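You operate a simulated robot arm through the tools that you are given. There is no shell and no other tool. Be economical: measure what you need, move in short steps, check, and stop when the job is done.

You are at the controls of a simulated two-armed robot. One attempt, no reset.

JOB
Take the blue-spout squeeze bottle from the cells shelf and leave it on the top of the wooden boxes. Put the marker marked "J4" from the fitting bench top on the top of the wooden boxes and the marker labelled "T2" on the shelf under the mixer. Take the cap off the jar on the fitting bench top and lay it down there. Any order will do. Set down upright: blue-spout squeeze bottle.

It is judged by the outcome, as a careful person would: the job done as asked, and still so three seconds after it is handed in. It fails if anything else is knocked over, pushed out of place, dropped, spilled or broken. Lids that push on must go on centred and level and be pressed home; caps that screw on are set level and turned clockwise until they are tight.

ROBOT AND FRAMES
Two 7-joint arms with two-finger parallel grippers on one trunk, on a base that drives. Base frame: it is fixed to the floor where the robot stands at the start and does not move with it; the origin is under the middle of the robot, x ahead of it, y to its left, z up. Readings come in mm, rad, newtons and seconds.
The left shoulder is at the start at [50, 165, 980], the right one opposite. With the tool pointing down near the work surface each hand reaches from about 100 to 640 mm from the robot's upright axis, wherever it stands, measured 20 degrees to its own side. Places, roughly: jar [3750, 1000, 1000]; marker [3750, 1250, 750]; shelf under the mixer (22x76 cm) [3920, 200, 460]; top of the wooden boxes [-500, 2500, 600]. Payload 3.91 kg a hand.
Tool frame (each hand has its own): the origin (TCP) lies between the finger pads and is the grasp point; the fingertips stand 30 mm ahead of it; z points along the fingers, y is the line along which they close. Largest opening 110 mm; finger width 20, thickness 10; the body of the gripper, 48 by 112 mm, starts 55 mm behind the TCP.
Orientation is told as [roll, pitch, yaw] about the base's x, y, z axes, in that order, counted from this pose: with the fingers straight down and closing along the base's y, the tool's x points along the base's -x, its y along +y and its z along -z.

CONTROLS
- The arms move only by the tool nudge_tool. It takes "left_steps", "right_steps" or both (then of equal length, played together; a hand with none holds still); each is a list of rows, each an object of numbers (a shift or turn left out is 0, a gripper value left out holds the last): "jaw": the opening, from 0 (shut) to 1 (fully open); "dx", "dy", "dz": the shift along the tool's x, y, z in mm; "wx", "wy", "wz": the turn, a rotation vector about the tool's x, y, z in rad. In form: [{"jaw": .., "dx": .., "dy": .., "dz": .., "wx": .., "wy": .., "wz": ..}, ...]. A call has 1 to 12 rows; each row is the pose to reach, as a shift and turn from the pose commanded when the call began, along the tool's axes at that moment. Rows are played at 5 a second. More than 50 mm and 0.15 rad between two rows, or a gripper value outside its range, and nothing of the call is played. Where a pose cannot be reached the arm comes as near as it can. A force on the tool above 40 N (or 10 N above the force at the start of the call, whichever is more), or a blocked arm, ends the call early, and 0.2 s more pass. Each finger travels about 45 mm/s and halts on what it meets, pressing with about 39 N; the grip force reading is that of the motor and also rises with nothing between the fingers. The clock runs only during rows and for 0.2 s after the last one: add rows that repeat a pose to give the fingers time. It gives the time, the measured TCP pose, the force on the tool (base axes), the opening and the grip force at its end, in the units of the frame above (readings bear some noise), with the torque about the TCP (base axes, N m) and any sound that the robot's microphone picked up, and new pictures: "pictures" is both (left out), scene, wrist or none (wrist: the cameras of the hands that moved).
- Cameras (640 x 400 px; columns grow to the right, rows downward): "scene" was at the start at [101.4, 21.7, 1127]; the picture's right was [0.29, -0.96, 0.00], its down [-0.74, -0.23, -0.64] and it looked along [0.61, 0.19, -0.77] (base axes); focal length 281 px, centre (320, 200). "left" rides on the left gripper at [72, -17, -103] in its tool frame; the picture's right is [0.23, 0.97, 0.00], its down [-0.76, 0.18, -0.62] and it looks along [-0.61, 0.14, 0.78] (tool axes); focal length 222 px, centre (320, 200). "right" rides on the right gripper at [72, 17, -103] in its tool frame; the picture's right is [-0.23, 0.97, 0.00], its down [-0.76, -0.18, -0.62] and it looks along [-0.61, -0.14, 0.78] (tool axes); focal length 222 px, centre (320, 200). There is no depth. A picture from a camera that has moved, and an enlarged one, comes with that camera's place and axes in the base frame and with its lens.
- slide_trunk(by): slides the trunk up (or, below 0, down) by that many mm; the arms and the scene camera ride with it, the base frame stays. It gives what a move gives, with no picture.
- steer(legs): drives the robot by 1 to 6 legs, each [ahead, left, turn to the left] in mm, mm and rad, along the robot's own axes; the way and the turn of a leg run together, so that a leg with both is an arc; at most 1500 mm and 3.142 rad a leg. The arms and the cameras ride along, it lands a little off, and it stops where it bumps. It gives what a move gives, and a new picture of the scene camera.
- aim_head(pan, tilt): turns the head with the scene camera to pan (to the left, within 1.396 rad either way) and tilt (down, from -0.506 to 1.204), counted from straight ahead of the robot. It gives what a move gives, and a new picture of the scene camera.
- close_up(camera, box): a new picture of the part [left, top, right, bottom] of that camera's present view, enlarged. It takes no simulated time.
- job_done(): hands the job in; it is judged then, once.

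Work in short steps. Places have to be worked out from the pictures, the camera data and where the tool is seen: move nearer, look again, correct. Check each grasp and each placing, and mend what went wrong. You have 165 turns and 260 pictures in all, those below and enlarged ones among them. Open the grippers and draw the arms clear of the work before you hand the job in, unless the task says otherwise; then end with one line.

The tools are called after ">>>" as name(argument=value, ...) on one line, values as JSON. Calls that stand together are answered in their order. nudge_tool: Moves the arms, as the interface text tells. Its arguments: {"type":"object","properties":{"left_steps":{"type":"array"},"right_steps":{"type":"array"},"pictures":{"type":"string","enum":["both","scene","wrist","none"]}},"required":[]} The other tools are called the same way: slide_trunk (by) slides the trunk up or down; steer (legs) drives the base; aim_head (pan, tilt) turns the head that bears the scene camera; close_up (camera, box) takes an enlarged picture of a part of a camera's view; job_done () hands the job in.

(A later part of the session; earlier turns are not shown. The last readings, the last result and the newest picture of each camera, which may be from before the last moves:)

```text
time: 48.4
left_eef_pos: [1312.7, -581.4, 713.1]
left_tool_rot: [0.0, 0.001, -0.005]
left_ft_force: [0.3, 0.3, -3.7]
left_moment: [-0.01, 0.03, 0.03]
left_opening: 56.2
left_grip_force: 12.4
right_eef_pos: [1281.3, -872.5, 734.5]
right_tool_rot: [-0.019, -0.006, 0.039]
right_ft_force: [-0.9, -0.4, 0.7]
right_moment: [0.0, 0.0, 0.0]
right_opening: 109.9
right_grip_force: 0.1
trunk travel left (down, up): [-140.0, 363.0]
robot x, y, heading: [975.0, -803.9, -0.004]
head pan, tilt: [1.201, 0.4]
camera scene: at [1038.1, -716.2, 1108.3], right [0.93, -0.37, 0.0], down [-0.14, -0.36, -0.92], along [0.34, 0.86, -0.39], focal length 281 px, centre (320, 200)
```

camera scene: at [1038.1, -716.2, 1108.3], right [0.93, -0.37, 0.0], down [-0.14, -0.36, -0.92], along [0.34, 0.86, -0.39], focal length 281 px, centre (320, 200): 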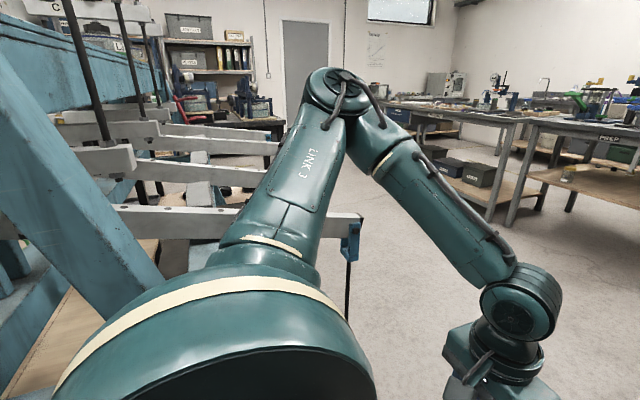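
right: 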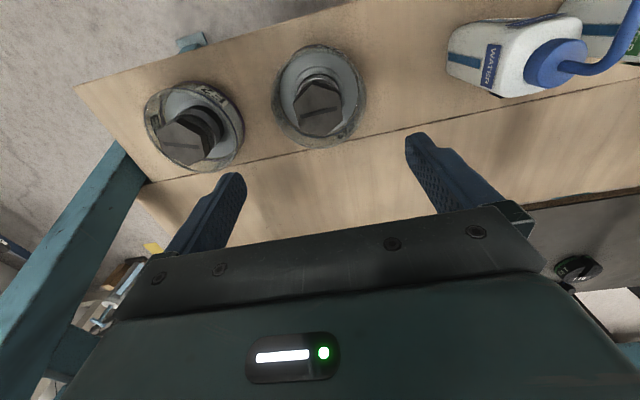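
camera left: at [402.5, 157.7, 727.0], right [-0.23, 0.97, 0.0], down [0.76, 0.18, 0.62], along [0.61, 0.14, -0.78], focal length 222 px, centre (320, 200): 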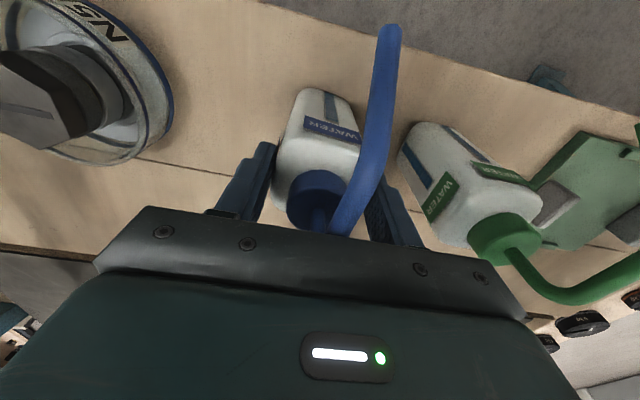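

I'm clear on both sides, and the bench islands are ahead. I'll drive ahead and slightly left into the open area.

>>> steer(legs=[[600, 0, 0.006], [500, 300, 0]])

>>> aim_head(pan=0.0, tilt=0.15)

>>> aim_head(pan=0.7, tilt=0.15)

```text
time: 54.8
left_eef_pos: [2414.5, -284.5, 712.7]
left_tool_rot: [-0.001, 0.0, 0.001]
left_ft_force: [-0.7, 0.2, -2.9]
left_moment: [0.02, 0.06, 0.0]
left_opening: 56.0
left_grip_force: 12.0
right_eef_pos: [2385.8, -575.8, 735.6]
right_tool_rot: [-0.018, -0.006, 0.05]
right_ft_force: [0.3, 0.0, 0.4]
right_moment: [0.0, -0.02, 0.0]
right_opening: 110.2
right_grip_force: 0.1
trunk travel left (down, up): [-140.0, 363.0]
robot x, y, heading: [2081.2, -503.3, 0.005]
head pan, tilt: [1.201, 0.4]
camera scene: at [2141.1, -420.9, 1108.3], right [0.93, -0.36, 0.0], down [-0.14, -0.36, -0.92], along [0.33, 0.86, -0.39], focal length 281 px, centre (320, 200)
```

scene: 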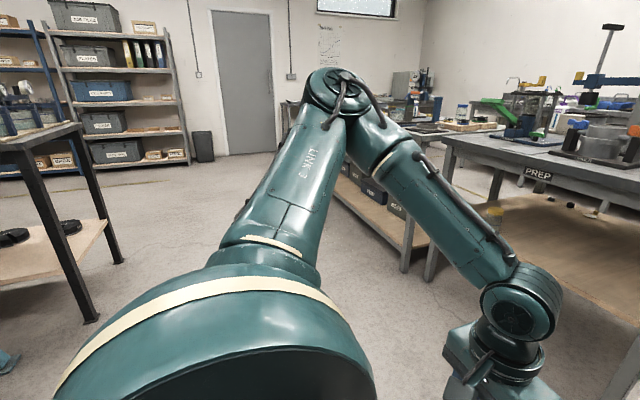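

```text
time: 56.2
left_eef_pos: [2415.0, -283.5, 711.9]
left_tool_rot: [-0.001, -0.001, 0.001]
left_ft_force: [-0.8, 0.2, -2.7]
left_moment: [-0.01, 0.03, 0.0]
left_opening: 56.1
left_grip_force: 12.1
right_eef_pos: [2386.7, -576.3, 734.2]
right_tool_rot: [-0.018, -0.009, 0.047]
right_ft_force: [-0.2, 0.3, 0.1]
right_moment: [0.0, 0.02, 0.02]
right_opening: 109.8
right_grip_force: 0.1
trunk travel left (down, up): [-140.0, 363.0]
robot x, y, heading: [2077.6, -505.7, 0.006]
head pan, tilt: [0.0, 0.15]
camera scene: at [2200.6, -507.0, 1131.5], right [0.0, -1.0, 0.0], down [-0.15, 0.0, -0.99], along [0.99, 0.0, -0.15], focal length 281 px, centre (320, 200)
```

scene: 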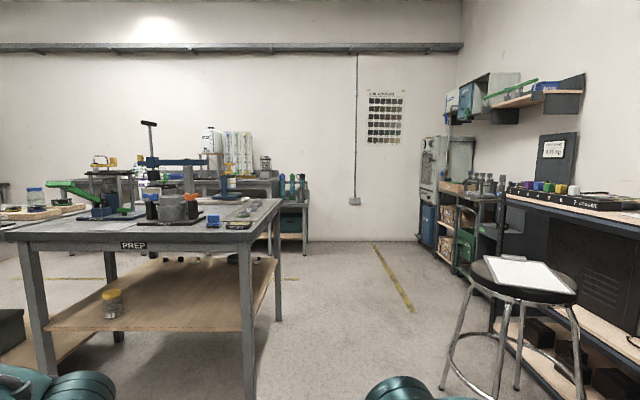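

```text
time: 57.2
left_eef_pos: [2414.8, -283.8, 712.6]
left_tool_rot: [-0.003, 0.001, 0.002]
left_ft_force: [1.1, 0.6, -3.8]
left_moment: [0.02, 0.01, 0.0]
left_opening: 56.0
left_grip_force: 11.9
right_eef_pos: [2386.5, -576.2, 733.5]
right_tool_rot: [-0.018, -0.007, 0.048]
right_ft_force: [-0.6, 0.6, 0.1]
right_moment: [0.02, 0.0, -0.01]
right_opening: 110.0
right_grip_force: 0.1
trunk travel left (down, up): [-140.0, 363.0]
robot x, y, heading: [2084.9, -506.0, 0.001]
head pan, tilt: [0.7, 0.15]
camera scene: at [2178.7, -447.4, 1131.5], right [0.65, -0.76, 0.0], down [-0.11, -0.1, -0.99], along [0.75, 0.64, -0.15], focal length 281 px, centre (320, 200)
```

scene: 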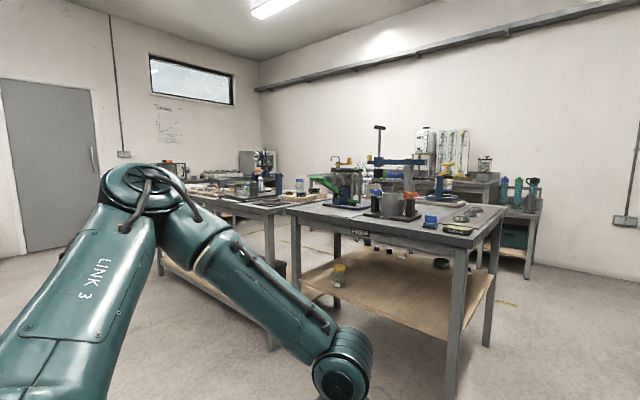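

PREP table ahead spans roughly x 3400–4050, y -220 to 700, with a lower shelf at z ~460. I'll zoom in to find the mixer, the fitting bench and the markers.

>>> close_up(camera="scene", box=[150, 120, 350, 245])

>>> close_up(camera="scene", box=[350, 120, 550, 245])

```text
3.20 times, centred on (250, 182) of scene
camera zoom: at [2178.7, -447.4, 1131.5], right [0.65, -0.76, 0.0], down [-0.11, -0.1, -0.99], along [0.75, 0.64, -0.15], focal length 898 px, centre (544, 256)
```

zoom: 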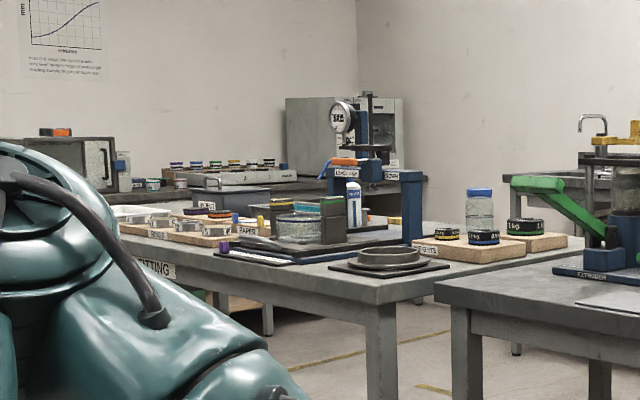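

```text
3.20 times, centred on (450, 182) of scene
camera zoom: at [2178.7, -447.4, 1131.5], right [0.65, -0.76, 0.0], down [-0.11, -0.1, -0.99], along [0.75, 0.64, -0.15], focal length 898 px, centre (-96, 256)
```

zoom: 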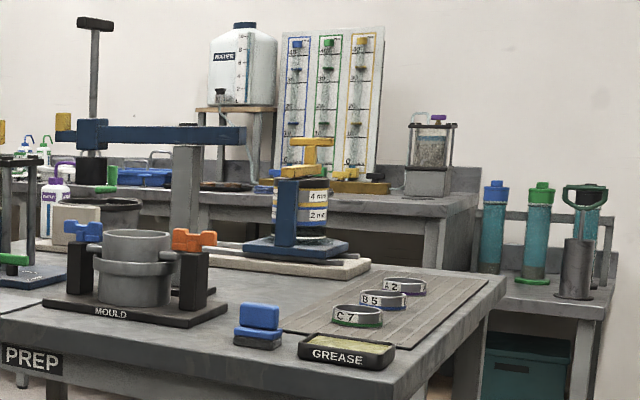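

The left bench is labelled FITTING, and a clear jar with a blue cap stands on it beside a weights board. I'll raise the trunk and drive to the front of that bench.

>>> slide_trunk(by=250)

>>> steer(legs=[[0, 1400, 0], [500, 50, 0]])

>>> aim_head(pan=0.0, tilt=0.45)

>>> aim_head(pan=-0.6, tilt=0.45)

```text
time: 59.8
left_eef_pos: [2415.0, -285.3, 962.8]
left_tool_rot: [-0.003, 0.0, 0.003]
left_ft_force: [-0.4, 0.6, -2.5]
left_moment: [0.02, 0.01, 0.03]
left_opening: 56.1
left_grip_force: 11.9
right_eef_pos: [2385.9, -576.1, 984.6]
right_tool_rot: [-0.017, -0.008, 0.049]
right_ft_force: [-0.1, 0.6, 0.4]
right_moment: [-0.03, 0.02, 0.01]
right_opening: 110.0
right_grip_force: 0.1
trunk travel left (down, up): [-390.0, 113.0]
robot x, y, heading: [2082.0, -504.5, 0.006]
head pan, tilt: [0.7, 0.15]
```

```text
time: 69.3
left_eef_pos: [2898.6, 1177.6, 964.0]
left_tool_rot: [-0.002, 0.0, 0.018]
left_ft_force: [-0.3, -0.5, -3.1]
left_moment: [0.02, -0.01, 0.01]
left_opening: 55.8
left_grip_force: 12.1
right_eef_pos: [2875.0, 884.2, 984.3]
right_tool_rot: [-0.017, -0.008, 0.065]
right_ft_force: [0.1, -0.2, -0.4]
right_moment: [0.02, 0.01, -0.01]
right_opening: 110.2
right_grip_force: 0.0
trunk travel left (down, up): [-390.0, 113.0]
robot x, y, heading: [2566.8, 948.3, 0.019]
head pan, tilt: [0.7, 0.15]
camera scene: at [2665.5, 1009.6, 1381.5], right [0.66, -0.75, 0.0], down [-0.11, -0.1, -0.99], along [0.74, 0.65, -0.15], focal length 281 px, centre (320, 200)
```

scene: 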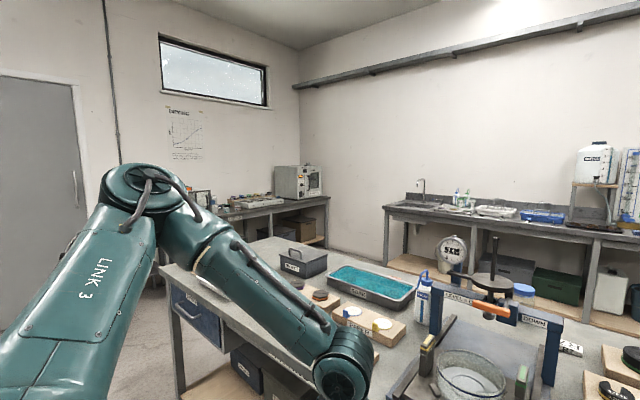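

```text
time: 70.4
left_eef_pos: [2898.5, 1177.1, 963.6]
left_tool_rot: [0.0, 0.001, 0.019]
left_ft_force: [-0.5, 0.8, -3.3]
left_moment: [-0.02, 0.05, -0.01]
left_opening: 55.8
left_grip_force: 11.6
right_eef_pos: [2874.2, 884.4, 985.7]
right_tool_rot: [-0.016, -0.008, 0.064]
right_ft_force: [0.7, 0.2, 0.4]
right_moment: [-0.01, -0.01, -0.03]
right_opening: 110.0
right_grip_force: 0.1
trunk travel left (down, up): [-390.0, 113.0]
robot x, y, heading: [2565.9, 949.3, 0.018]
head pan, tilt: [0.0, 0.45]
camera scene: at [2687.2, 950.3, 1353.6], right [0.02, -1.0, 0.0], down [-0.43, -0.01, -0.9], along [0.9, 0.02, -0.44], focal length 281 px, centre (320, 200)
```

scene: 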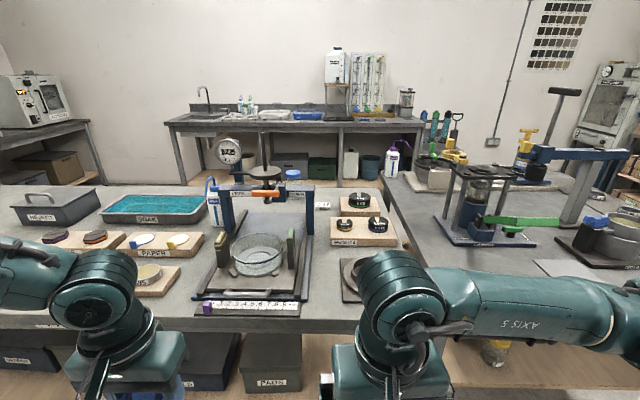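

```text
time: 71.4
left_eef_pos: [2898.7, 1176.1, 963.1]
left_tool_rot: [-0.002, 0.001, 0.019]
left_ft_force: [-0.4, 0.3, -2.7]
left_moment: [0.0, 0.02, -0.01]
left_opening: 55.9
left_grip_force: 10.9
right_eef_pos: [2875.7, 885.4, 984.9]
right_tool_rot: [-0.018, -0.008, 0.066]
right_ft_force: [-0.6, 0.4, -0.2]
right_moment: [0.02, -0.01, 0.02]
right_opening: 110.2
right_grip_force: 0.0
trunk travel left (down, up): [-390.0, 113.0]
robot x, y, heading: [2565.4, 949.7, 0.025]
head pan, tilt: [-0.6, 0.45]
camera scene: at [2672.2, 898.1, 1353.6], right [-0.55, -0.84, 0.0], down [-0.36, 0.24, -0.9], along [0.75, -0.49, -0.44], focal length 281 px, centre (320, 200)
```

scene: 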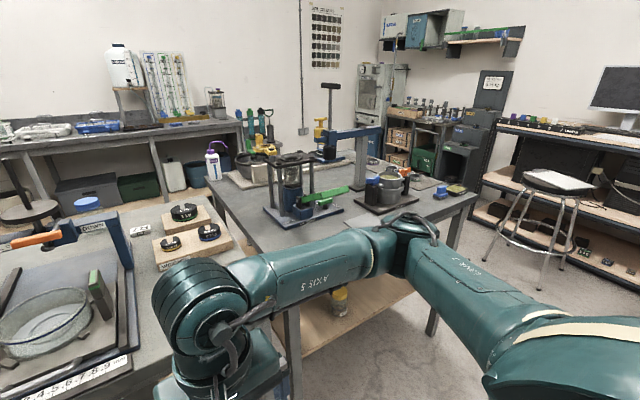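

Markers look like small white tags near (325, 205), and the blue-capped jar sits behind the apparatus. I'll look straight ahead again and zoom in.

>>> aim_head(pan=0.0, tilt=0.45)

>>> close_up(camera="scene", box=[190, 140, 430, 290])

>>> close_up(camera="scene", box=[400, 80, 640, 230])

```text
time: 72.4
left_eef_pos: [2898.4, 1177.0, 962.8]
left_tool_rot: [-0.004, 0.0, 0.019]
left_ft_force: [-0.1, -0.4, -2.0]
left_moment: [-0.05, -0.01, 0.01]
left_opening: 55.7
left_grip_force: 12.2
right_eef_pos: [2875.5, 885.6, 985.8]
right_tool_rot: [-0.018, -0.007, 0.065]
right_ft_force: [0.0, 0.2, -0.2]
right_moment: [0.01, 0.01, 0.0]
right_opening: 110.0
right_grip_force: 0.0
trunk travel left (down, up): [-390.0, 113.0]
robot x, y, heading: [2566.1, 949.2, 0.018]
head pan, tilt: [0.0, 0.45]
camera scene: at [2687.2, 950.2, 1353.6], right [0.02, -1.0, 0.0], down [-0.44, -0.01, -0.9], along [0.9, 0.02, -0.44], focal length 281 px, centre (320, 200)
```

scene: 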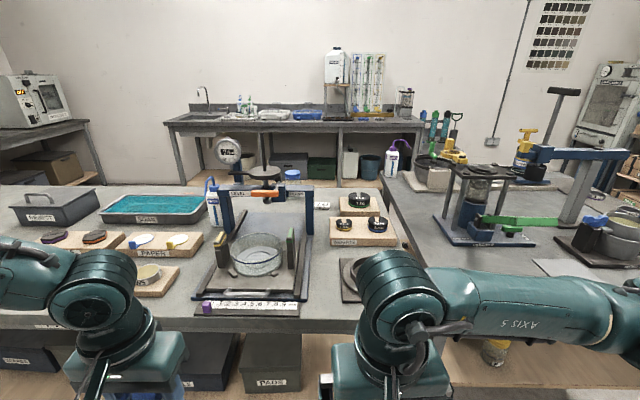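

```text
2.67 times, centred on (310, 215) of scene
camera zoom: at [2687.2, 950.2, 1353.6], right [0.02, -1.0, 0.0], down [-0.44, -0.01, -0.9], along [0.9, 0.02, -0.44], focal length 748 px, centre (347, 160)
```

zoom: 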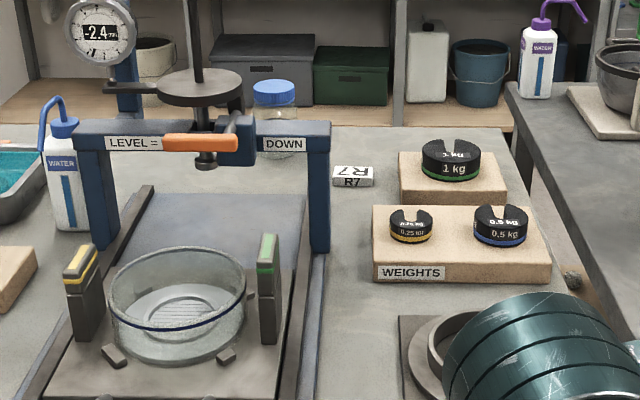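

```text
2.67 times, centred on (520, 155) of scene
camera zoom: at [2687.2, 950.2, 1353.6], right [0.02, -1.0, 0.0], down [-0.44, -0.01, -0.9], along [0.9, 0.02, -0.44], focal length 748 px, centre (-213, 320)
```

zoom: 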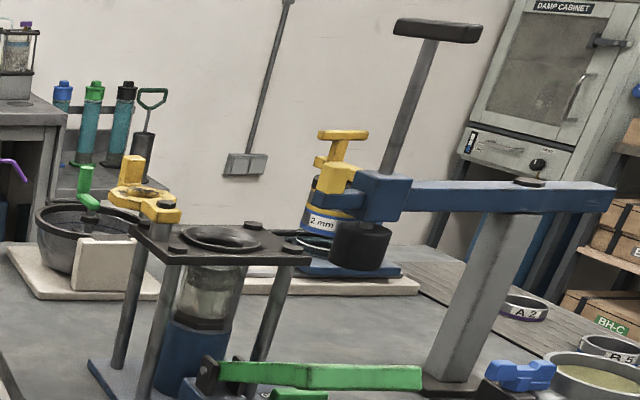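

One white marker on the bench reads "R7"; J4 and T2 must be near the back, where the jar stands at about [3830, 1095]. The back aisle gives better access, so I'll go around PREP's right end with the trunk high.

>>> steer(legs=[[0, -1400, -0.019], [0, -170, 0]])

>>> aim_head(pan=0.0, tilt=0.45)

```text
time: 80.4
left_eef_pos: [2925.8, -389.7, 963.8]
left_tool_rot: [-0.003, 0.001, 0.015]
left_ft_force: [0.5, -0.3, -2.7]
left_moment: [0.0, -0.02, -0.01]
left_opening: 56.0
left_grip_force: 11.8
right_eef_pos: [2900.5, -681.9, 983.9]
right_tool_rot: [-0.015, -0.007, 0.059]
right_ft_force: [-0.7, -0.4, 0.3]
right_moment: [0.0, -0.01, 0.03]
right_opening: 110.2
right_grip_force: 0.1
trunk travel left (down, up): [-390.0, 113.0]
robot x, y, heading: [2594.3, -616.5, 0.018]
head pan, tilt: [0.0, 0.45]
camera scene: at [2712.9, -615.8, 1353.6], right [0.01, -1.0, 0.0], down [-0.44, -0.01, -0.9], along [0.9, 0.01, -0.44], focal length 281 px, centre (320, 200)
```

scene: 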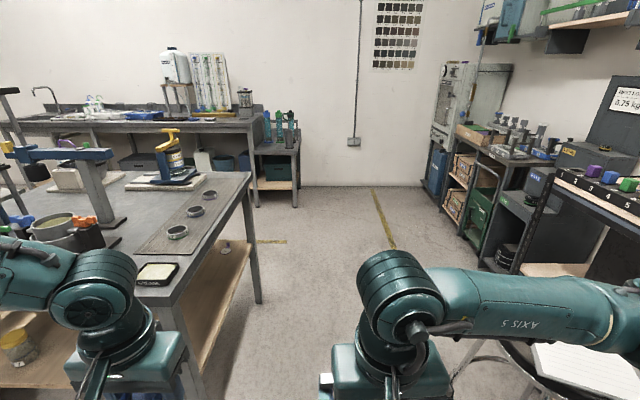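

```text
time: 81.0
left_eef_pos: [2925.0, -388.8, 962.2]
left_tool_rot: [-0.002, -0.001, 0.014]
left_ft_force: [0.1, 0.3, -3.3]
left_moment: [0.01, -0.03, -0.02]
left_opening: 55.8
left_grip_force: 12.2
right_eef_pos: [2901.7, -681.1, 983.4]
right_tool_rot: [-0.016, -0.006, 0.06]
right_ft_force: [-0.7, -0.4, 0.1]
right_moment: [-0.02, 0.01, -0.01]
right_opening: 110.3
right_grip_force: 0.0
trunk travel left (down, up): [-390.0, 113.0]
robot x, y, heading: [2595.3, -617.4, 0.017]
head pan, tilt: [0.0, 0.45]
camera scene: at [2712.9, -614.9, 1353.6], right [0.01, -1.0, 0.0], down [-0.44, -0.01, -0.9], along [0.9, 0.01, -0.44], focal length 281 px, centre (320, 200)
```

scene: 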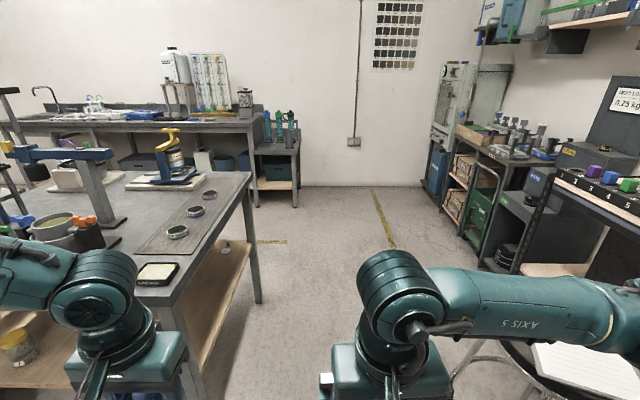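

PREP's right edge is y ≈ -205 and it ends at x ≈ 4200, with the stool at y ≈ -1300. I'll drive through at y ≈ -700 into the back area.

>>> steer(legs=[[1000, -60, -0.017], [1060, -50, 0]])

>>> aim_head(pan=1.0, tilt=0.45)

```text
time: 91.3
left_eef_pos: [4977.6, -493.6, 963.7]
left_tool_rot: [-0.002, -0.001, 0.001]
left_ft_force: [0.3, 0.8, -3.0]
left_moment: [0.03, -0.01, 0.01]
left_opening: 56.0
left_grip_force: 12.2
right_eef_pos: [4950.8, -784.3, 984.2]
right_tool_rot: [-0.015, -0.006, 0.048]
right_ft_force: [0.3, 0.1, -0.2]
right_moment: [0.0, 0.0, 0.0]
right_opening: 109.8
right_grip_force: 0.0
trunk travel left (down, up): [-390.0, 113.0]
robot x, y, heading: [4642.0, -715.0, 0.006]
head pan, tilt: [0.0, 0.45]
camera scene: at [4763.9, -716.7, 1353.6], right [0.0, -1.0, 0.0], down [-0.44, 0.0, -0.9], along [0.9, 0.0, -0.44], focal length 281 px, centre (320, 200)
```

scene: 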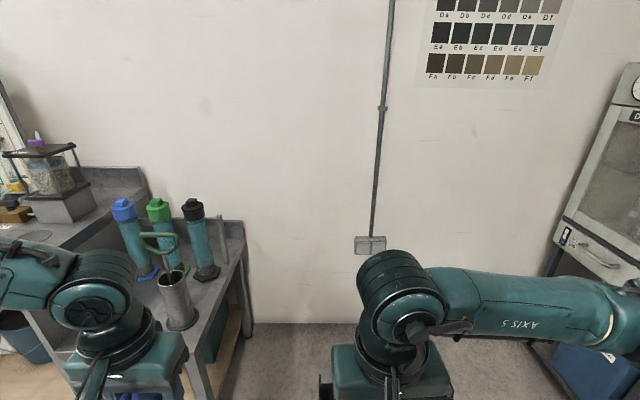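

```text
time: 92.5
left_eef_pos: [4977.8, -493.7, 963.9]
left_tool_rot: [-0.003, -0.001, 0.002]
left_ft_force: [1.2, 0.9, -2.8]
left_moment: [-0.01, 0.0, 0.04]
left_opening: 55.9
left_grip_force: 12.0
right_eef_pos: [4950.5, -785.5, 983.6]
right_tool_rot: [-0.015, -0.007, 0.05]
right_ft_force: [0.2, 0.8, 0.0]
right_moment: [0.0, 0.0, -0.01]
right_opening: 109.9
right_grip_force: 0.0
trunk travel left (down, up): [-390.0, 113.0]
robot x, y, heading: [4643.7, -718.2, 0.0]
head pan, tilt: [1.0, 0.45]
camera scene: at [4721.2, -639.5, 1353.6], right [0.84, -0.54, 0.0], down [-0.23, -0.37, -0.9], along [0.48, 0.76, -0.44], focal length 281 px, centre (320, 200)
```

scene: 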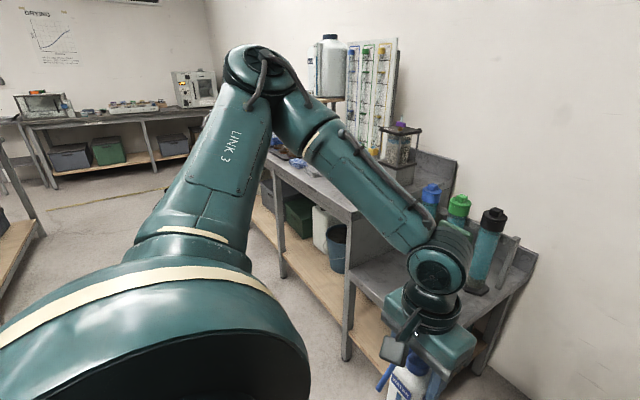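

The aisle behind PREP is about 900 mm wide, so I'll turn around here clockwise, where there's room.

>>> steer(legs=[[0, -60, 0], [0, 0, -1.571], [0, 0, -1.571]])

>>> aim_head(pan=-0.6, tilt=0.5)

```text
time: 101.1
left_eef_pos: [4308.6, -999.8, 962.7]
left_tool_rot: [-0.001, 0.001, -3.135]
left_ft_force: [-0.7, 0.2, -2.6]
left_moment: [0.0, -0.04, -0.01]
left_opening: 55.9
left_grip_force: 11.6
right_eef_pos: [4337.3, -707.7, 985.0]
right_tool_rot: [-0.016, -0.007, -3.091]
right_ft_force: [0.1, -0.4, -0.8]
right_moment: [0.02, -0.01, -0.01]
right_opening: 110.1
right_grip_force: 0.1
trunk travel left (down, up): [-390.0, 113.0]
robot x, y, heading: [4639.0, -778.7, -3.137]
head pan, tilt: [1.0, 0.45]
camera scene: at [4563.8, -855.3, 1353.6], right [-0.84, 0.54, 0.0], down [0.23, 0.37, -0.9], along [-0.48, -0.76, -0.44], focal length 281 px, centre (320, 200)
```

scene: 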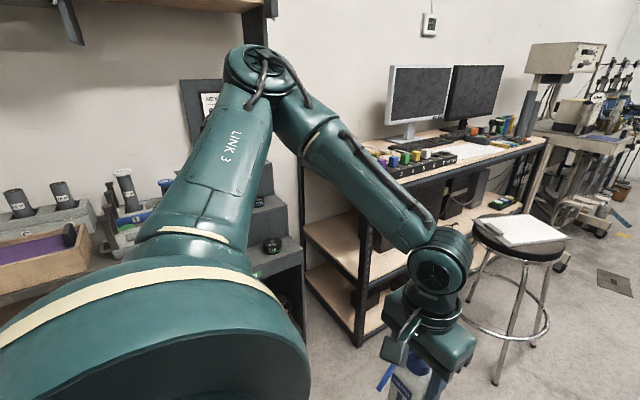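

```text
time: 102.8
left_eef_pos: [4309.5, -999.9, 961.9]
left_tool_rot: [-0.001, -0.001, -3.138]
left_ft_force: [-0.2, -0.4, -3.3]
left_moment: [0.03, -0.03, -0.01]
left_opening: 55.7
left_grip_force: 12.3
right_eef_pos: [4336.3, -707.4, 984.7]
right_tool_rot: [-0.017, -0.007, -3.091]
right_ft_force: [0.4, 0.5, -0.6]
right_moment: [-0.03, 0.01, 0.01]
right_opening: 110.0
right_grip_force: 0.1
trunk travel left (down, up): [-390.0, 113.0]
robot x, y, heading: [4640.2, -777.1, -3.134]
head pan, tilt: [-0.6, 0.499]
camera scene: at [4537.6, -726.8, 1349.2], right [0.56, 0.83, 0.0], down [0.4, -0.27, -0.88], along [-0.73, 0.49, -0.48], focal length 281 px, centre (320, 200)
```

scene: 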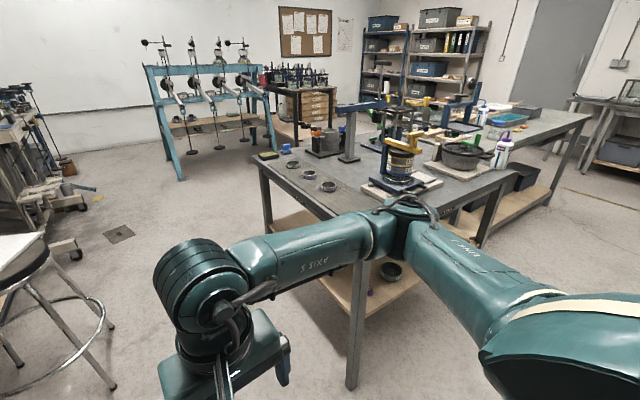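

I'm facing the rear of the benches, with the bowl mixer on PREP's back corner. I'll sidestep right along the aisle to it.

>>> steer(legs=[[0, 950, 0]])

```text
time: 106.5
left_eef_pos: [4314.1, -1668.7, 962.8]
left_tool_rot: [-0.001, 0.004, -3.135]
left_ft_force: [-0.3, -0.6, -4.2]
left_moment: [-0.01, -0.03, 0.0]
left_opening: 55.9
left_grip_force: 12.1
right_eef_pos: [4340.0, -1375.4, 985.0]
right_tool_rot: [-0.013, -0.008, -3.088]
right_ft_force: [-0.7, 0.5, -0.2]
right_moment: [-0.02, 0.0, 0.0]
right_opening: 109.9
right_grip_force: 0.0
trunk travel left (down, up): [-390.0, 113.0]
robot x, y, heading: [4648.1, -1444.5, -3.134]
head pan, tilt: [-0.6, 0.499]
stopped in leg 1: the robot was blocked; the commanded pose is now the measured one
camera scene: at [4541.7, -1393.9, 1349.1], right [0.56, 0.83, 0.0], down [0.4, -0.27, -0.88], along [-0.73, 0.49, -0.48], focal length 281 px, centre (320, 200)
```

scene: 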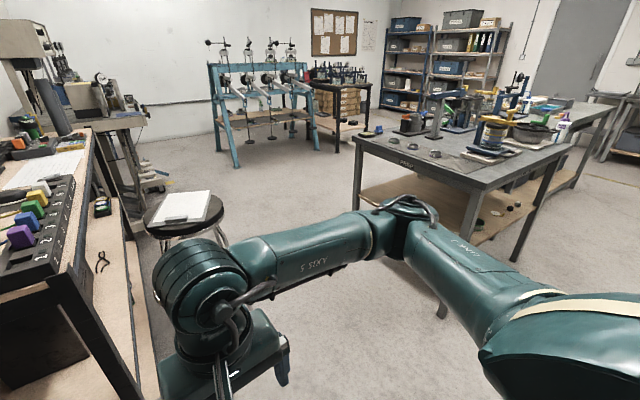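

I had the sign wrong: "left" is -y now, and the base stopped against the shelving on that side. I'll check for damage there before moving back.

>>> aim_head(pan=1.1, tilt=0.5)

```text
time: 108.2
left_eef_pos: [4314.3, -1668.6, 961.5]
left_tool_rot: [-0.002, 0.002, -3.134]
left_ft_force: [-0.9, -1.8, -3.0]
left_moment: [0.03, 0.0, 0.03]
left_opening: 55.9
left_grip_force: 11.6
right_eef_pos: [4340.4, -1377.4, 984.7]
right_tool_rot: [-0.016, -0.009, -3.087]
right_ft_force: [-0.7, 0.9, 0.4]
right_moment: [-0.01, -0.02, 0.01]
right_opening: 110.3
right_grip_force: 0.1
trunk travel left (down, up): [-390.0, 113.0]
robot x, y, heading: [4647.6, -1443.5, -3.13]
head pan, tilt: [1.1, 0.499]
camera scene: at [4576.2, -1527.8, 1349.1], right [-0.89, 0.45, 0.0], down [0.21, 0.43, -0.88], along [-0.39, -0.78, -0.48], focal length 281 px, centre (320, 200)
```

scene: 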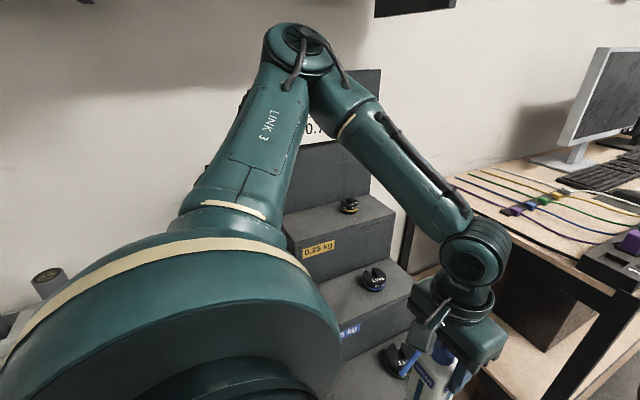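

Nothing looks toppled: the stepped weights still stand and the bottle is still gripped. I'll reverse the same way, going right toward +y.

>>> steer(legs=[[0, -670, 0]])

>>> close_up(camera="scene", box=[0, 0, 640, 400])

```text
time: 111.9
left_eef_pos: [4309.5, -1004.3, 961.4]
left_tool_rot: [0.0, 0.002, -3.133]
left_ft_force: [-0.2, -0.1, -2.9]
left_moment: [0.02, -0.02, 0.01]
left_opening: 55.6
left_grip_force: 11.9
right_eef_pos: [4335.7, -711.2, 984.4]
right_tool_rot: [-0.017, -0.009, -3.088]
right_ft_force: [0.8, -0.8, -0.2]
right_moment: [-0.05, 0.01, 0.0]
right_opening: 110.0
right_grip_force: 0.2
trunk travel left (down, up): [-390.0, 113.0]
robot x, y, heading: [4641.5, -778.5, -3.132]
head pan, tilt: [1.1, 0.499]
camera scene: at [4571.4, -861.5, 1349.2], right [-0.89, 0.45, 0.0], down [0.21, 0.43, -0.88], along [-0.39, -0.79, -0.48], focal length 281 px, centre (320, 200)
```

scene: 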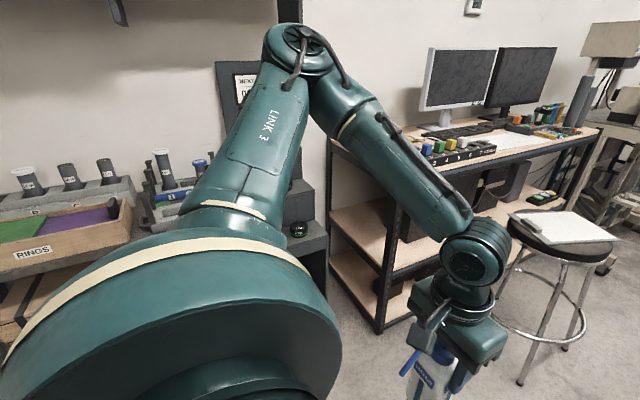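

```text
1.00 times, centred on (320, 200) of scene
camera zoom: at [4571.4, -861.5, 1349.2], right [-0.89, 0.45, 0.0], down [0.21, 0.43, -0.88], along [-0.39, -0.79, -0.48], focal length 281 px, centre (320, 200)
```

zoom: 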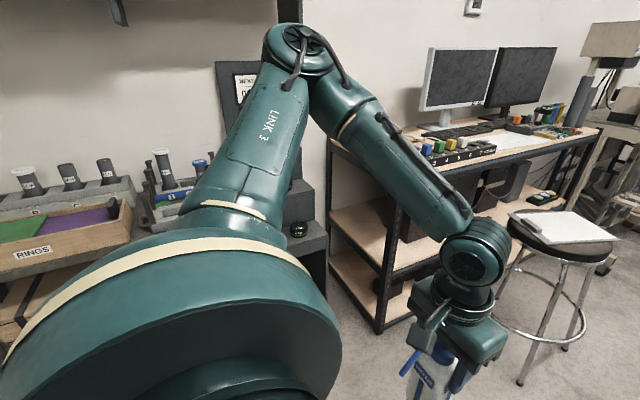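

The shelf contents look the same as before. Now I'll sidestep right, toward +y, to the mixer.

>>> steer(legs=[[0, -950, 0]])

>>> aim_head(pan=-0.5, tilt=0.5)

>>> aim_head(pan=0.0, tilt=0.85)

```text
time: 116.8
left_eef_pos: [4305.2, -53.1, 961.7]
left_tool_rot: [-0.002, 0.003, 3.135]
left_ft_force: [-0.2, -0.3, -2.3]
left_moment: [-0.02, 0.0, -0.02]
left_opening: 55.9
left_grip_force: 12.1
right_eef_pos: [4337.3, 238.0, 984.2]
right_tool_rot: [-0.016, -0.008, -3.103]
right_ft_force: [0.0, 0.2, -0.6]
right_moment: [0.0, 0.02, -0.02]
right_opening: 110.0
right_grip_force: 0.0
trunk travel left (down, up): [-390.0, 113.0]
robot x, y, heading: [4642.3, 160.5, 3.134]
head pan, tilt: [1.1, 0.499]
camera scene: at [4570.5, 84.1, 1349.2], right [-0.89, 0.46, 0.0], down [0.22, 0.42, -0.88], along [-0.41, -0.78, -0.48], focal length 281 px, centre (320, 200)
```

scene: 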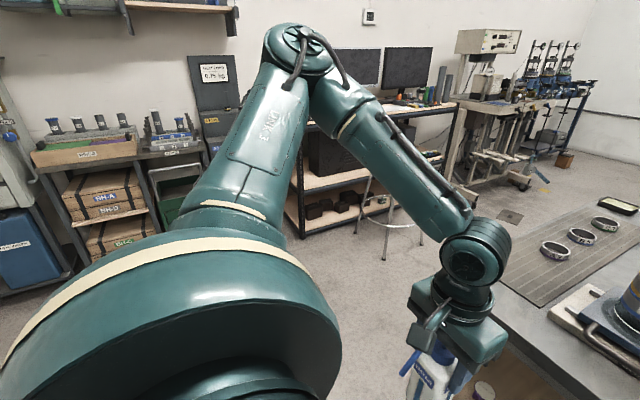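

```text
time: 118.5
left_eef_pos: [4306.3, -54.8, 962.2]
left_tool_rot: [-0.003, 0.003, 3.137]
left_ft_force: [0.4, 0.2, -3.5]
left_moment: [0.0, -0.02, -0.01]
left_opening: 55.9
left_grip_force: 11.8
right_eef_pos: [4337.7, 238.2, 984.8]
right_tool_rot: [-0.014, -0.009, -3.103]
right_ft_force: [-0.2, 1.0, 1.1]
right_moment: [0.0, -0.01, 0.0]
right_opening: 110.1
right_grip_force: 0.0
trunk travel left (down, up): [-390.0, 113.0]
robot x, y, heading: [4646.0, 166.3, 3.133]
head pan, tilt: [-0.499, 0.499]
camera scene: at [4532.9, 208.7, 1349.1], right [0.49, 0.87, 0.0], down [0.42, -0.23, -0.88], along [-0.77, 0.43, -0.48], focal length 281 px, centre (320, 200)
```

scene: 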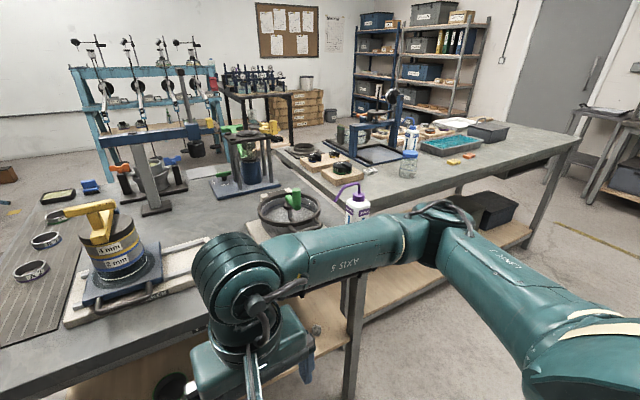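

```text
time: 119.4
left_eef_pos: [4305.5, -54.5, 962.4]
left_tool_rot: [0.0, 0.003, 3.135]
left_ft_force: [-0.5, 0.3, -3.0]
left_moment: [0.03, -0.03, 0.0]
left_opening: 55.9
left_grip_force: 11.8
right_eef_pos: [4337.2, 236.7, 984.7]
right_tool_rot: [-0.016, -0.01, -3.103]
right_ft_force: [0.6, 0.4, 0.4]
right_moment: [0.0, 0.04, 0.01]
right_opening: 110.0
right_grip_force: 0.0
trunk travel left (down, up): [-390.0, 113.0]
robot x, y, heading: [4638.7, 165.4, 3.136]
head pan, tilt: [0.0, 0.85]
camera scene: at [4534.3, 165.3, 1319.2], right [0.01, 1.0, 0.0], down [0.75, -0.01, -0.66], along [-0.66, 0.01, -0.75], focal length 281 px, centre (320, 200)
```

scene: 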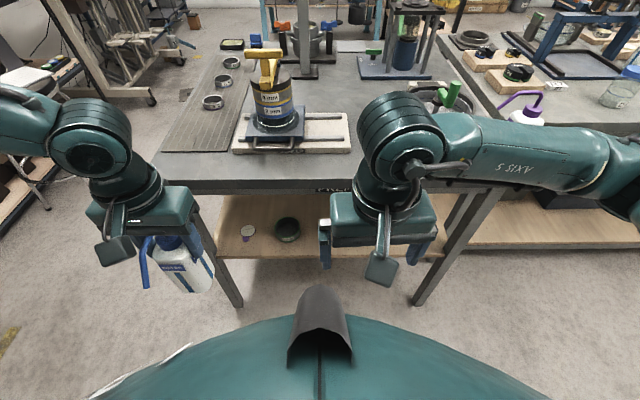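

The orange and yellow tags beside the jar on the fitting bench may be the markers. I'll zoom on the label at PREP's rear edge and on that area.

>>> close_up(camera="scene", box=[200, 160, 440, 310])

>>> aim_head(pan=-0.7, tilt=0.5)

>>> close_up(camera="scene", box=[220, 100, 460, 250])

```text
2.67 times, centred on (320, 235) of scene
camera zoom: at [4534.3, 165.3, 1319.2], right [0.01, 1.0, 0.0], down [0.75, -0.01, -0.66], along [-0.66, 0.01, -0.75], focal length 748 px, centre (320, 107)
```

zoom: 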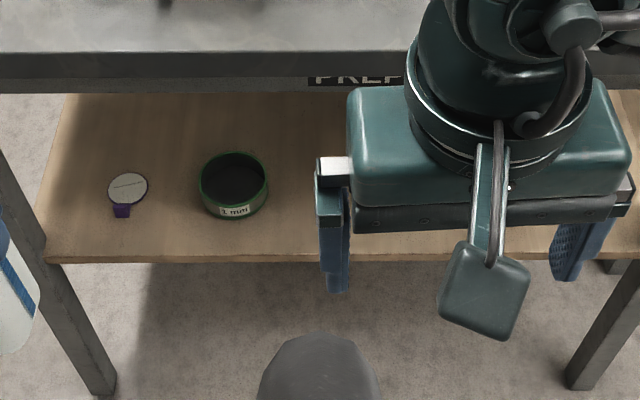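

```text
time: 120.5
left_eef_pos: [4306.9, -53.4, 963.0]
left_tool_rot: [-0.003, 0.004, 3.133]
left_ft_force: [0.7, -0.3, -2.8]
left_moment: [-0.02, 0.0, 0.01]
left_opening: 55.8
left_grip_force: 12.2
right_eef_pos: [4336.9, 237.0, 984.7]
right_tool_rot: [-0.015, -0.009, -3.104]
right_ft_force: [-0.4, -0.2, 0.6]
right_moment: [0.03, 0.0, -0.01]
right_opening: 110.0
right_grip_force: 0.1
trunk travel left (down, up): [-390.0, 113.0]
robot x, y, heading: [4642.0, 162.3, 3.127]
head pan, tilt: [-0.7, 0.499]
camera scene: at [4543.3, 223.7, 1349.1], right [0.65, 0.76, 0.0], down [0.36, -0.31, -0.88], along [-0.67, 0.57, -0.48], focal length 281 px, centre (320, 200)
```

scene: 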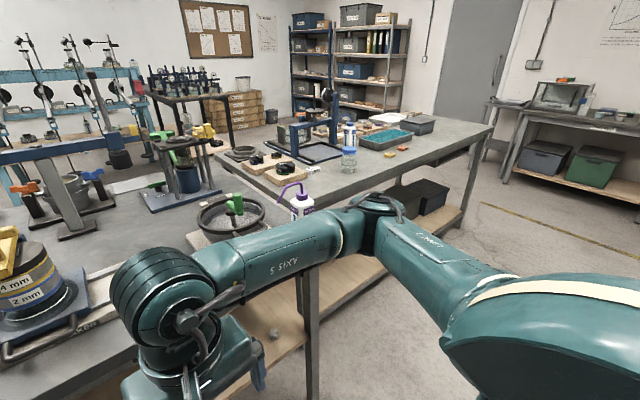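

```text
2.67 times, centred on (340, 175) of scene
camera zoom: at [4543.3, 223.7, 1349.1], right [0.65, 0.76, 0.0], down [0.36, -0.31, -0.88], along [-0.67, 0.57, -0.48], focal length 748 px, centre (267, 267)
```

zoom: 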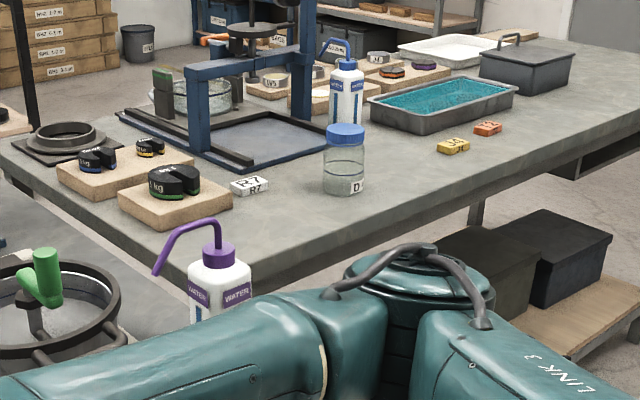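

Yellow and orange markers sit near [3718, 1402] and [3690, 1554]; the jar is at about [3728, 1090], with the bench top at z ~850. I'll sidestep to y ≈ 1250 and look again.

>>> steer(legs=[[0, -1090, 0.01], [200, 0, 0]])

>>> aim_head(pan=0.0, tilt=0.65)

>>> close_up(camera="scene", box=[160, 50, 480, 250])

```text
time: 127.3
left_eef_pos: [4115.1, 1043.3, 961.5]
left_tool_rot: [-0.001, 0.002, 3.134]
left_ft_force: [-0.3, 0.2, -3.1]
left_moment: [0.03, -0.03, -0.02]
left_opening: 55.6
left_grip_force: 12.3
right_eef_pos: [4146.8, 1335.6, 984.4]
right_tool_rot: [-0.015, -0.009, -3.105]
right_ft_force: [-0.4, 0.7, 0.7]
right_moment: [0.02, -0.01, -0.03]
right_opening: 110.1
right_grip_force: 0.1
trunk travel left (down, up): [-390.0, 113.0]
robot x, y, heading: [4454.1, 1261.0, 3.132]
head pan, tilt: [-0.7, 0.499]
camera scene: at [4352.7, 1321.3, 1349.1], right [0.65, 0.76, 0.0], down [0.36, -0.31, -0.88], along [-0.67, 0.57, -0.48], focal length 281 px, centre (320, 200)
```

scene: 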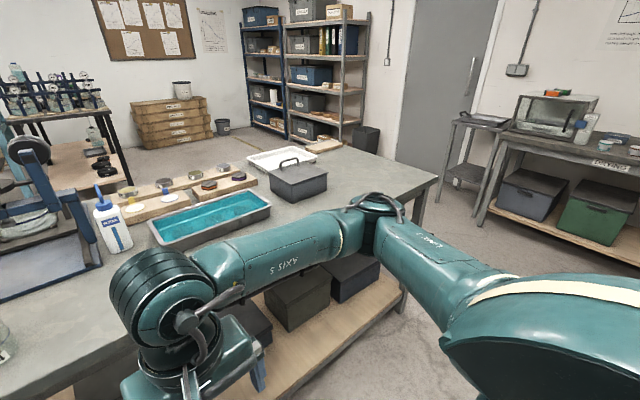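

```text
time: 128.4
left_eef_pos: [4115.7, 1043.6, 961.4]
left_tool_rot: [-0.004, 0.004, 3.132]
left_ft_force: [0.8, 0.7, -3.3]
left_moment: [-0.01, -0.03, 0.02]
left_opening: 55.7
left_grip_force: 11.9
right_eef_pos: [4146.4, 1335.1, 984.7]
right_tool_rot: [-0.015, -0.008, -3.105]
right_ft_force: [0.3, -0.2, -0.1]
right_moment: [0.01, 0.02, 0.02]
right_opening: 109.9
right_grip_force: 0.0
trunk travel left (down, up): [-390.0, 113.0]
robot x, y, heading: [4454.7, 1263.9, 3.131]
head pan, tilt: [0.0, 0.649]
camera scene: at [4335.7, 1262.9, 1335.8], right [0.01, 1.0, 0.0], down [0.6, -0.01, -0.8], along [-0.8, 0.01, -0.6], focal length 281 px, centre (320, 200)
```

scene: 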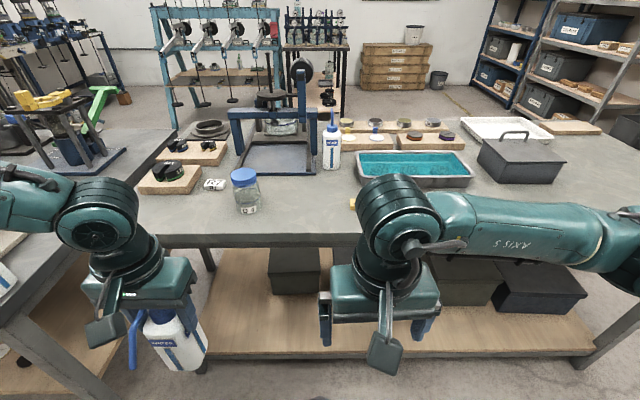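

```text
2.00 times, centred on (320, 150) of scene
camera zoom: at [4335.7, 1262.9, 1335.8], right [0.01, 1.0, 0.0], down [0.6, -0.01, -0.8], along [-0.8, 0.01, -0.6], focal length 561 px, centre (320, 300)
```

zoom: 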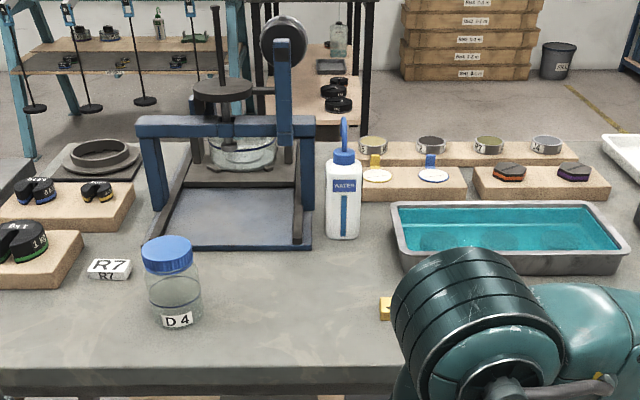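

Jar "D4" has its centre at about [3692, 1070] and its top near z 945; the bench edge is x ≈ 3833. I need both hands for the cap, so I'll raise the trunk, drive up and park the bottle on a free spot.

>>> slide_trunk(by=60)

>>> steer(legs=[[240, 0, 0.01]])

>>> aim_head(pan=0.3, tilt=0.9)

```text
time: 129.4
left_eef_pos: [4114.1, 1043.0, 1022.0]
left_tool_rot: [-0.002, 0.003, 3.133]
left_ft_force: [0.3, -0.1, -3.1]
left_moment: [0.01, 0.01, 0.0]
left_opening: 56.0
left_grip_force: 11.9
right_eef_pos: [4147.6, 1334.9, 1044.9]
right_tool_rot: [-0.015, -0.008, -3.106]
right_ft_force: [0.4, 0.0, 0.0]
right_moment: [-0.02, 0.01, 0.01]
right_opening: 110.3
right_grip_force: 0.0
trunk travel left (down, up): [-450.0, 53.0]
robot x, y, heading: [4454.5, 1262.1, 3.133]
head pan, tilt: [0.0, 0.649]
```

```text
time: 131.2
left_eef_pos: [3875.8, 1040.8, 1020.7]
left_tool_rot: [-0.001, 0.005, -3.138]
left_ft_force: [0.2, -0.2, -2.9]
left_moment: [-0.01, -0.04, 0.02]
left_opening: 55.8
left_grip_force: 12.1
right_eef_pos: [3904.2, 1331.5, 1044.8]
right_tool_rot: [-0.016, -0.008, -3.092]
right_ft_force: [-0.9, -0.3, 0.0]
right_moment: [0.03, 0.0, 0.0]
right_opening: 109.9
right_grip_force: 0.0
trunk travel left (down, up): [-450.0, 53.0]
robot x, y, heading: [4215.4, 1263.6, -3.139]
head pan, tilt: [0.0, 0.649]
camera scene: at [4092.8, 1262.4, 1395.7], right [0.0, 1.0, 0.0], down [0.61, 0.0, -0.8], along [-0.8, 0.0, -0.61], focal length 281 px, centre (320, 200)
```

scene: 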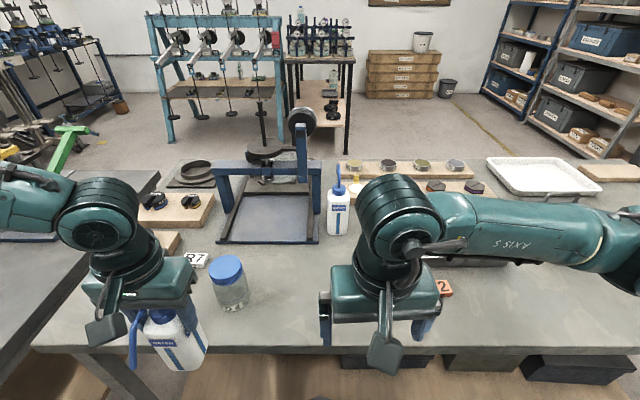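

```text
time: 132.0
left_eef_pos: [3875.9, 1040.1, 1022.3]
left_tool_rot: [-0.001, 0.002, -3.137]
left_ft_force: [0.0, 0.0, -2.4]
left_moment: [-0.01, -0.02, 0.01]
left_opening: 56.1
left_grip_force: 11.3
right_eef_pos: [3904.0, 1333.3, 1045.0]
right_tool_rot: [-0.015, -0.01, -3.092]
right_ft_force: [-0.7, 0.1, -0.4]
right_moment: [-0.02, 0.04, 0.01]
right_opening: 110.1
right_grip_force: 0.1
trunk travel left (down, up): [-450.0, 53.0]
robot x, y, heading: [4208.1, 1265.4, -3.142]
head pan, tilt: [0.3, 0.901]
camera scene: at [4108.2, 1240.2, 1375.3], right [-0.3, 0.95, 0.0], down [0.75, 0.23, -0.62], along [-0.59, -0.18, -0.78], focal length 281 px, centre (320, 200)
```

scene: 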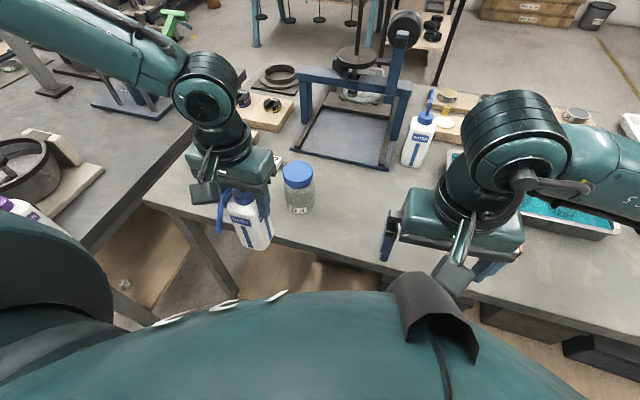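

T2 is the orange marker at about [3711, 1536]; the yellow one at about [3719, 1361] should be J4. I'll move the bottle over the free bench corner near [3775, 940].

>>> nudge_tool(left_steps=[{"dx": -25, "dy": 25}, {"dx": -50, "dy": 50}, {"dx": -75, "dy": 75}, {"dx": -100, "dy": 100}])

```text
time: 133.0
left_eef_pos: [3777.9, 938.5, 1020.5]
left_tool_rot: [-0.002, 0.005, -3.14]
left_ft_force: [0.1, -0.2, -2.8]
left_moment: [0.0, 0.0, 0.04]
left_opening: 56.1
left_grip_force: 12.3
right_eef_pos: [3904.1, 1332.4, 1044.2]
right_tool_rot: [-0.018, -0.01, -3.093]
right_ft_force: [0.7, -0.3, -0.9]
right_moment: [0.01, 0.01, 0.04]
right_opening: 110.1
right_grip_force: 0.1
trunk travel left (down, up): [-450.0, 53.0]
robot x, y, heading: [4212.3, 1262.3, -3.139]
head pan, tilt: [0.3, 0.901]
camera scene: at [4107.9, 1239.8, 1375.2], right [-0.3, 0.95, 0.0], down [0.75, 0.23, -0.62], along [-0.59, -0.18, -0.78], focal length 281 px, centre (320, 200)
camera left: at [3848.3, 955.3, 1124.8], right [0.23, -0.97, 0.0], down [-0.76, -0.18, 0.62], along [-0.6, -0.14, -0.79], focal length 222 px, centre (320, 200)
```

scene: 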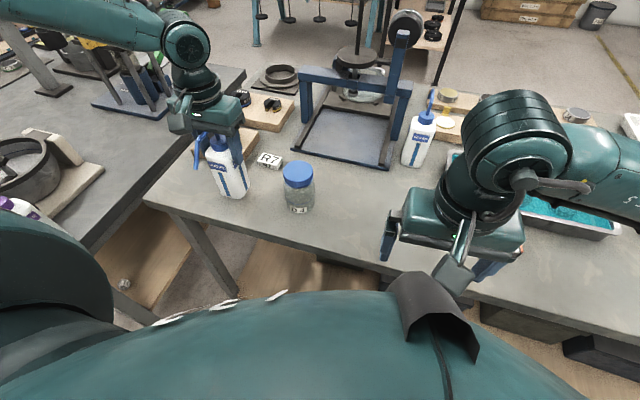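
left: 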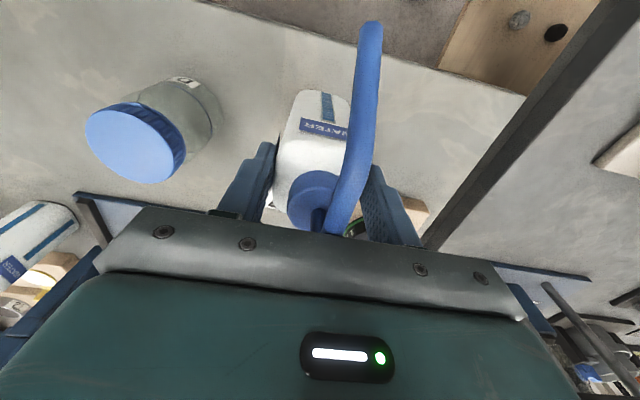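

The bottle hangs over clear bench. I'll lower it with the trunk: 35 mm first, then in small steps until contact.

>>> slide_trunk(by=-35)

>>> slide_trunk(by=-8)

>>> close_up(camera="scene", box=[140, 80, 340, 205])

```text
time: 133.8
left_eef_pos: [3777.4, 939.4, 985.2]
left_tool_rot: [-0.001, 0.003, -3.137]
left_ft_force: [0.1, -0.5, -3.6]
left_moment: [0.02, -0.02, -0.01]
left_opening: 56.1
left_grip_force: 11.8
right_eef_pos: [3904.6, 1332.1, 1009.9]
right_tool_rot: [-0.014, -0.01, -3.09]
right_ft_force: [-0.1, -0.4, 0.5]
right_moment: [-0.02, 0.02, 0.0]
right_opening: 110.0
right_grip_force: 0.0
trunk travel left (down, up): [-415.0, 88.0]
robot x, y, heading: [4210.0, 1262.2, -3.134]
head pan, tilt: [0.3, 0.901]
```

```text
time: 134.3
left_eef_pos: [3777.6, 939.6, 982.7]
left_tool_rot: [0.0, -0.008, -3.139]
left_ft_force: [3.4, -8.5, 33.5]
left_moment: [-0.3, -0.39, -0.03]
left_opening: 55.9
left_grip_force: 12.1
right_eef_pos: [3906.4, 1333.2, 1002.5]
right_tool_rot: [-0.014, -0.011, -3.093]
right_ft_force: [0.2, 0.1, 0.2]
right_moment: [0.01, -0.01, 0.02]
right_opening: 110.0
right_grip_force: 0.0
trunk travel left (down, up): [-407.0, 96.0]
robot x, y, heading: [4212.1, 1266.3, -3.142]
head pan, tilt: [0.3, 0.901]
```

```text
3.20 times, centred on (240, 142) of scene
camera zoom: at [4111.2, 1241.0, 1333.2], right [-0.3, 0.95, 0.0], down [0.75, 0.23, -0.62], along [-0.59, -0.19, -0.78], focal length 898 px, centre (576, 384)
```

zoom: 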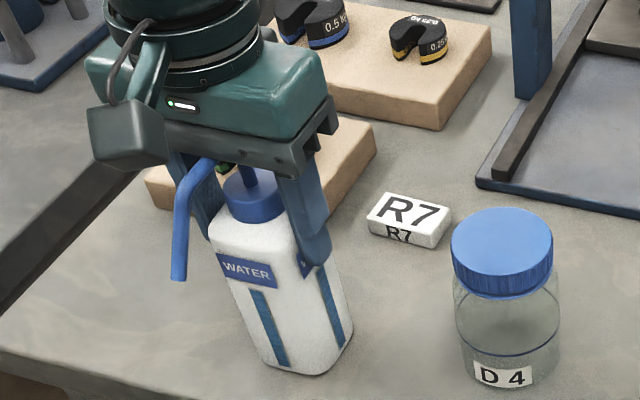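

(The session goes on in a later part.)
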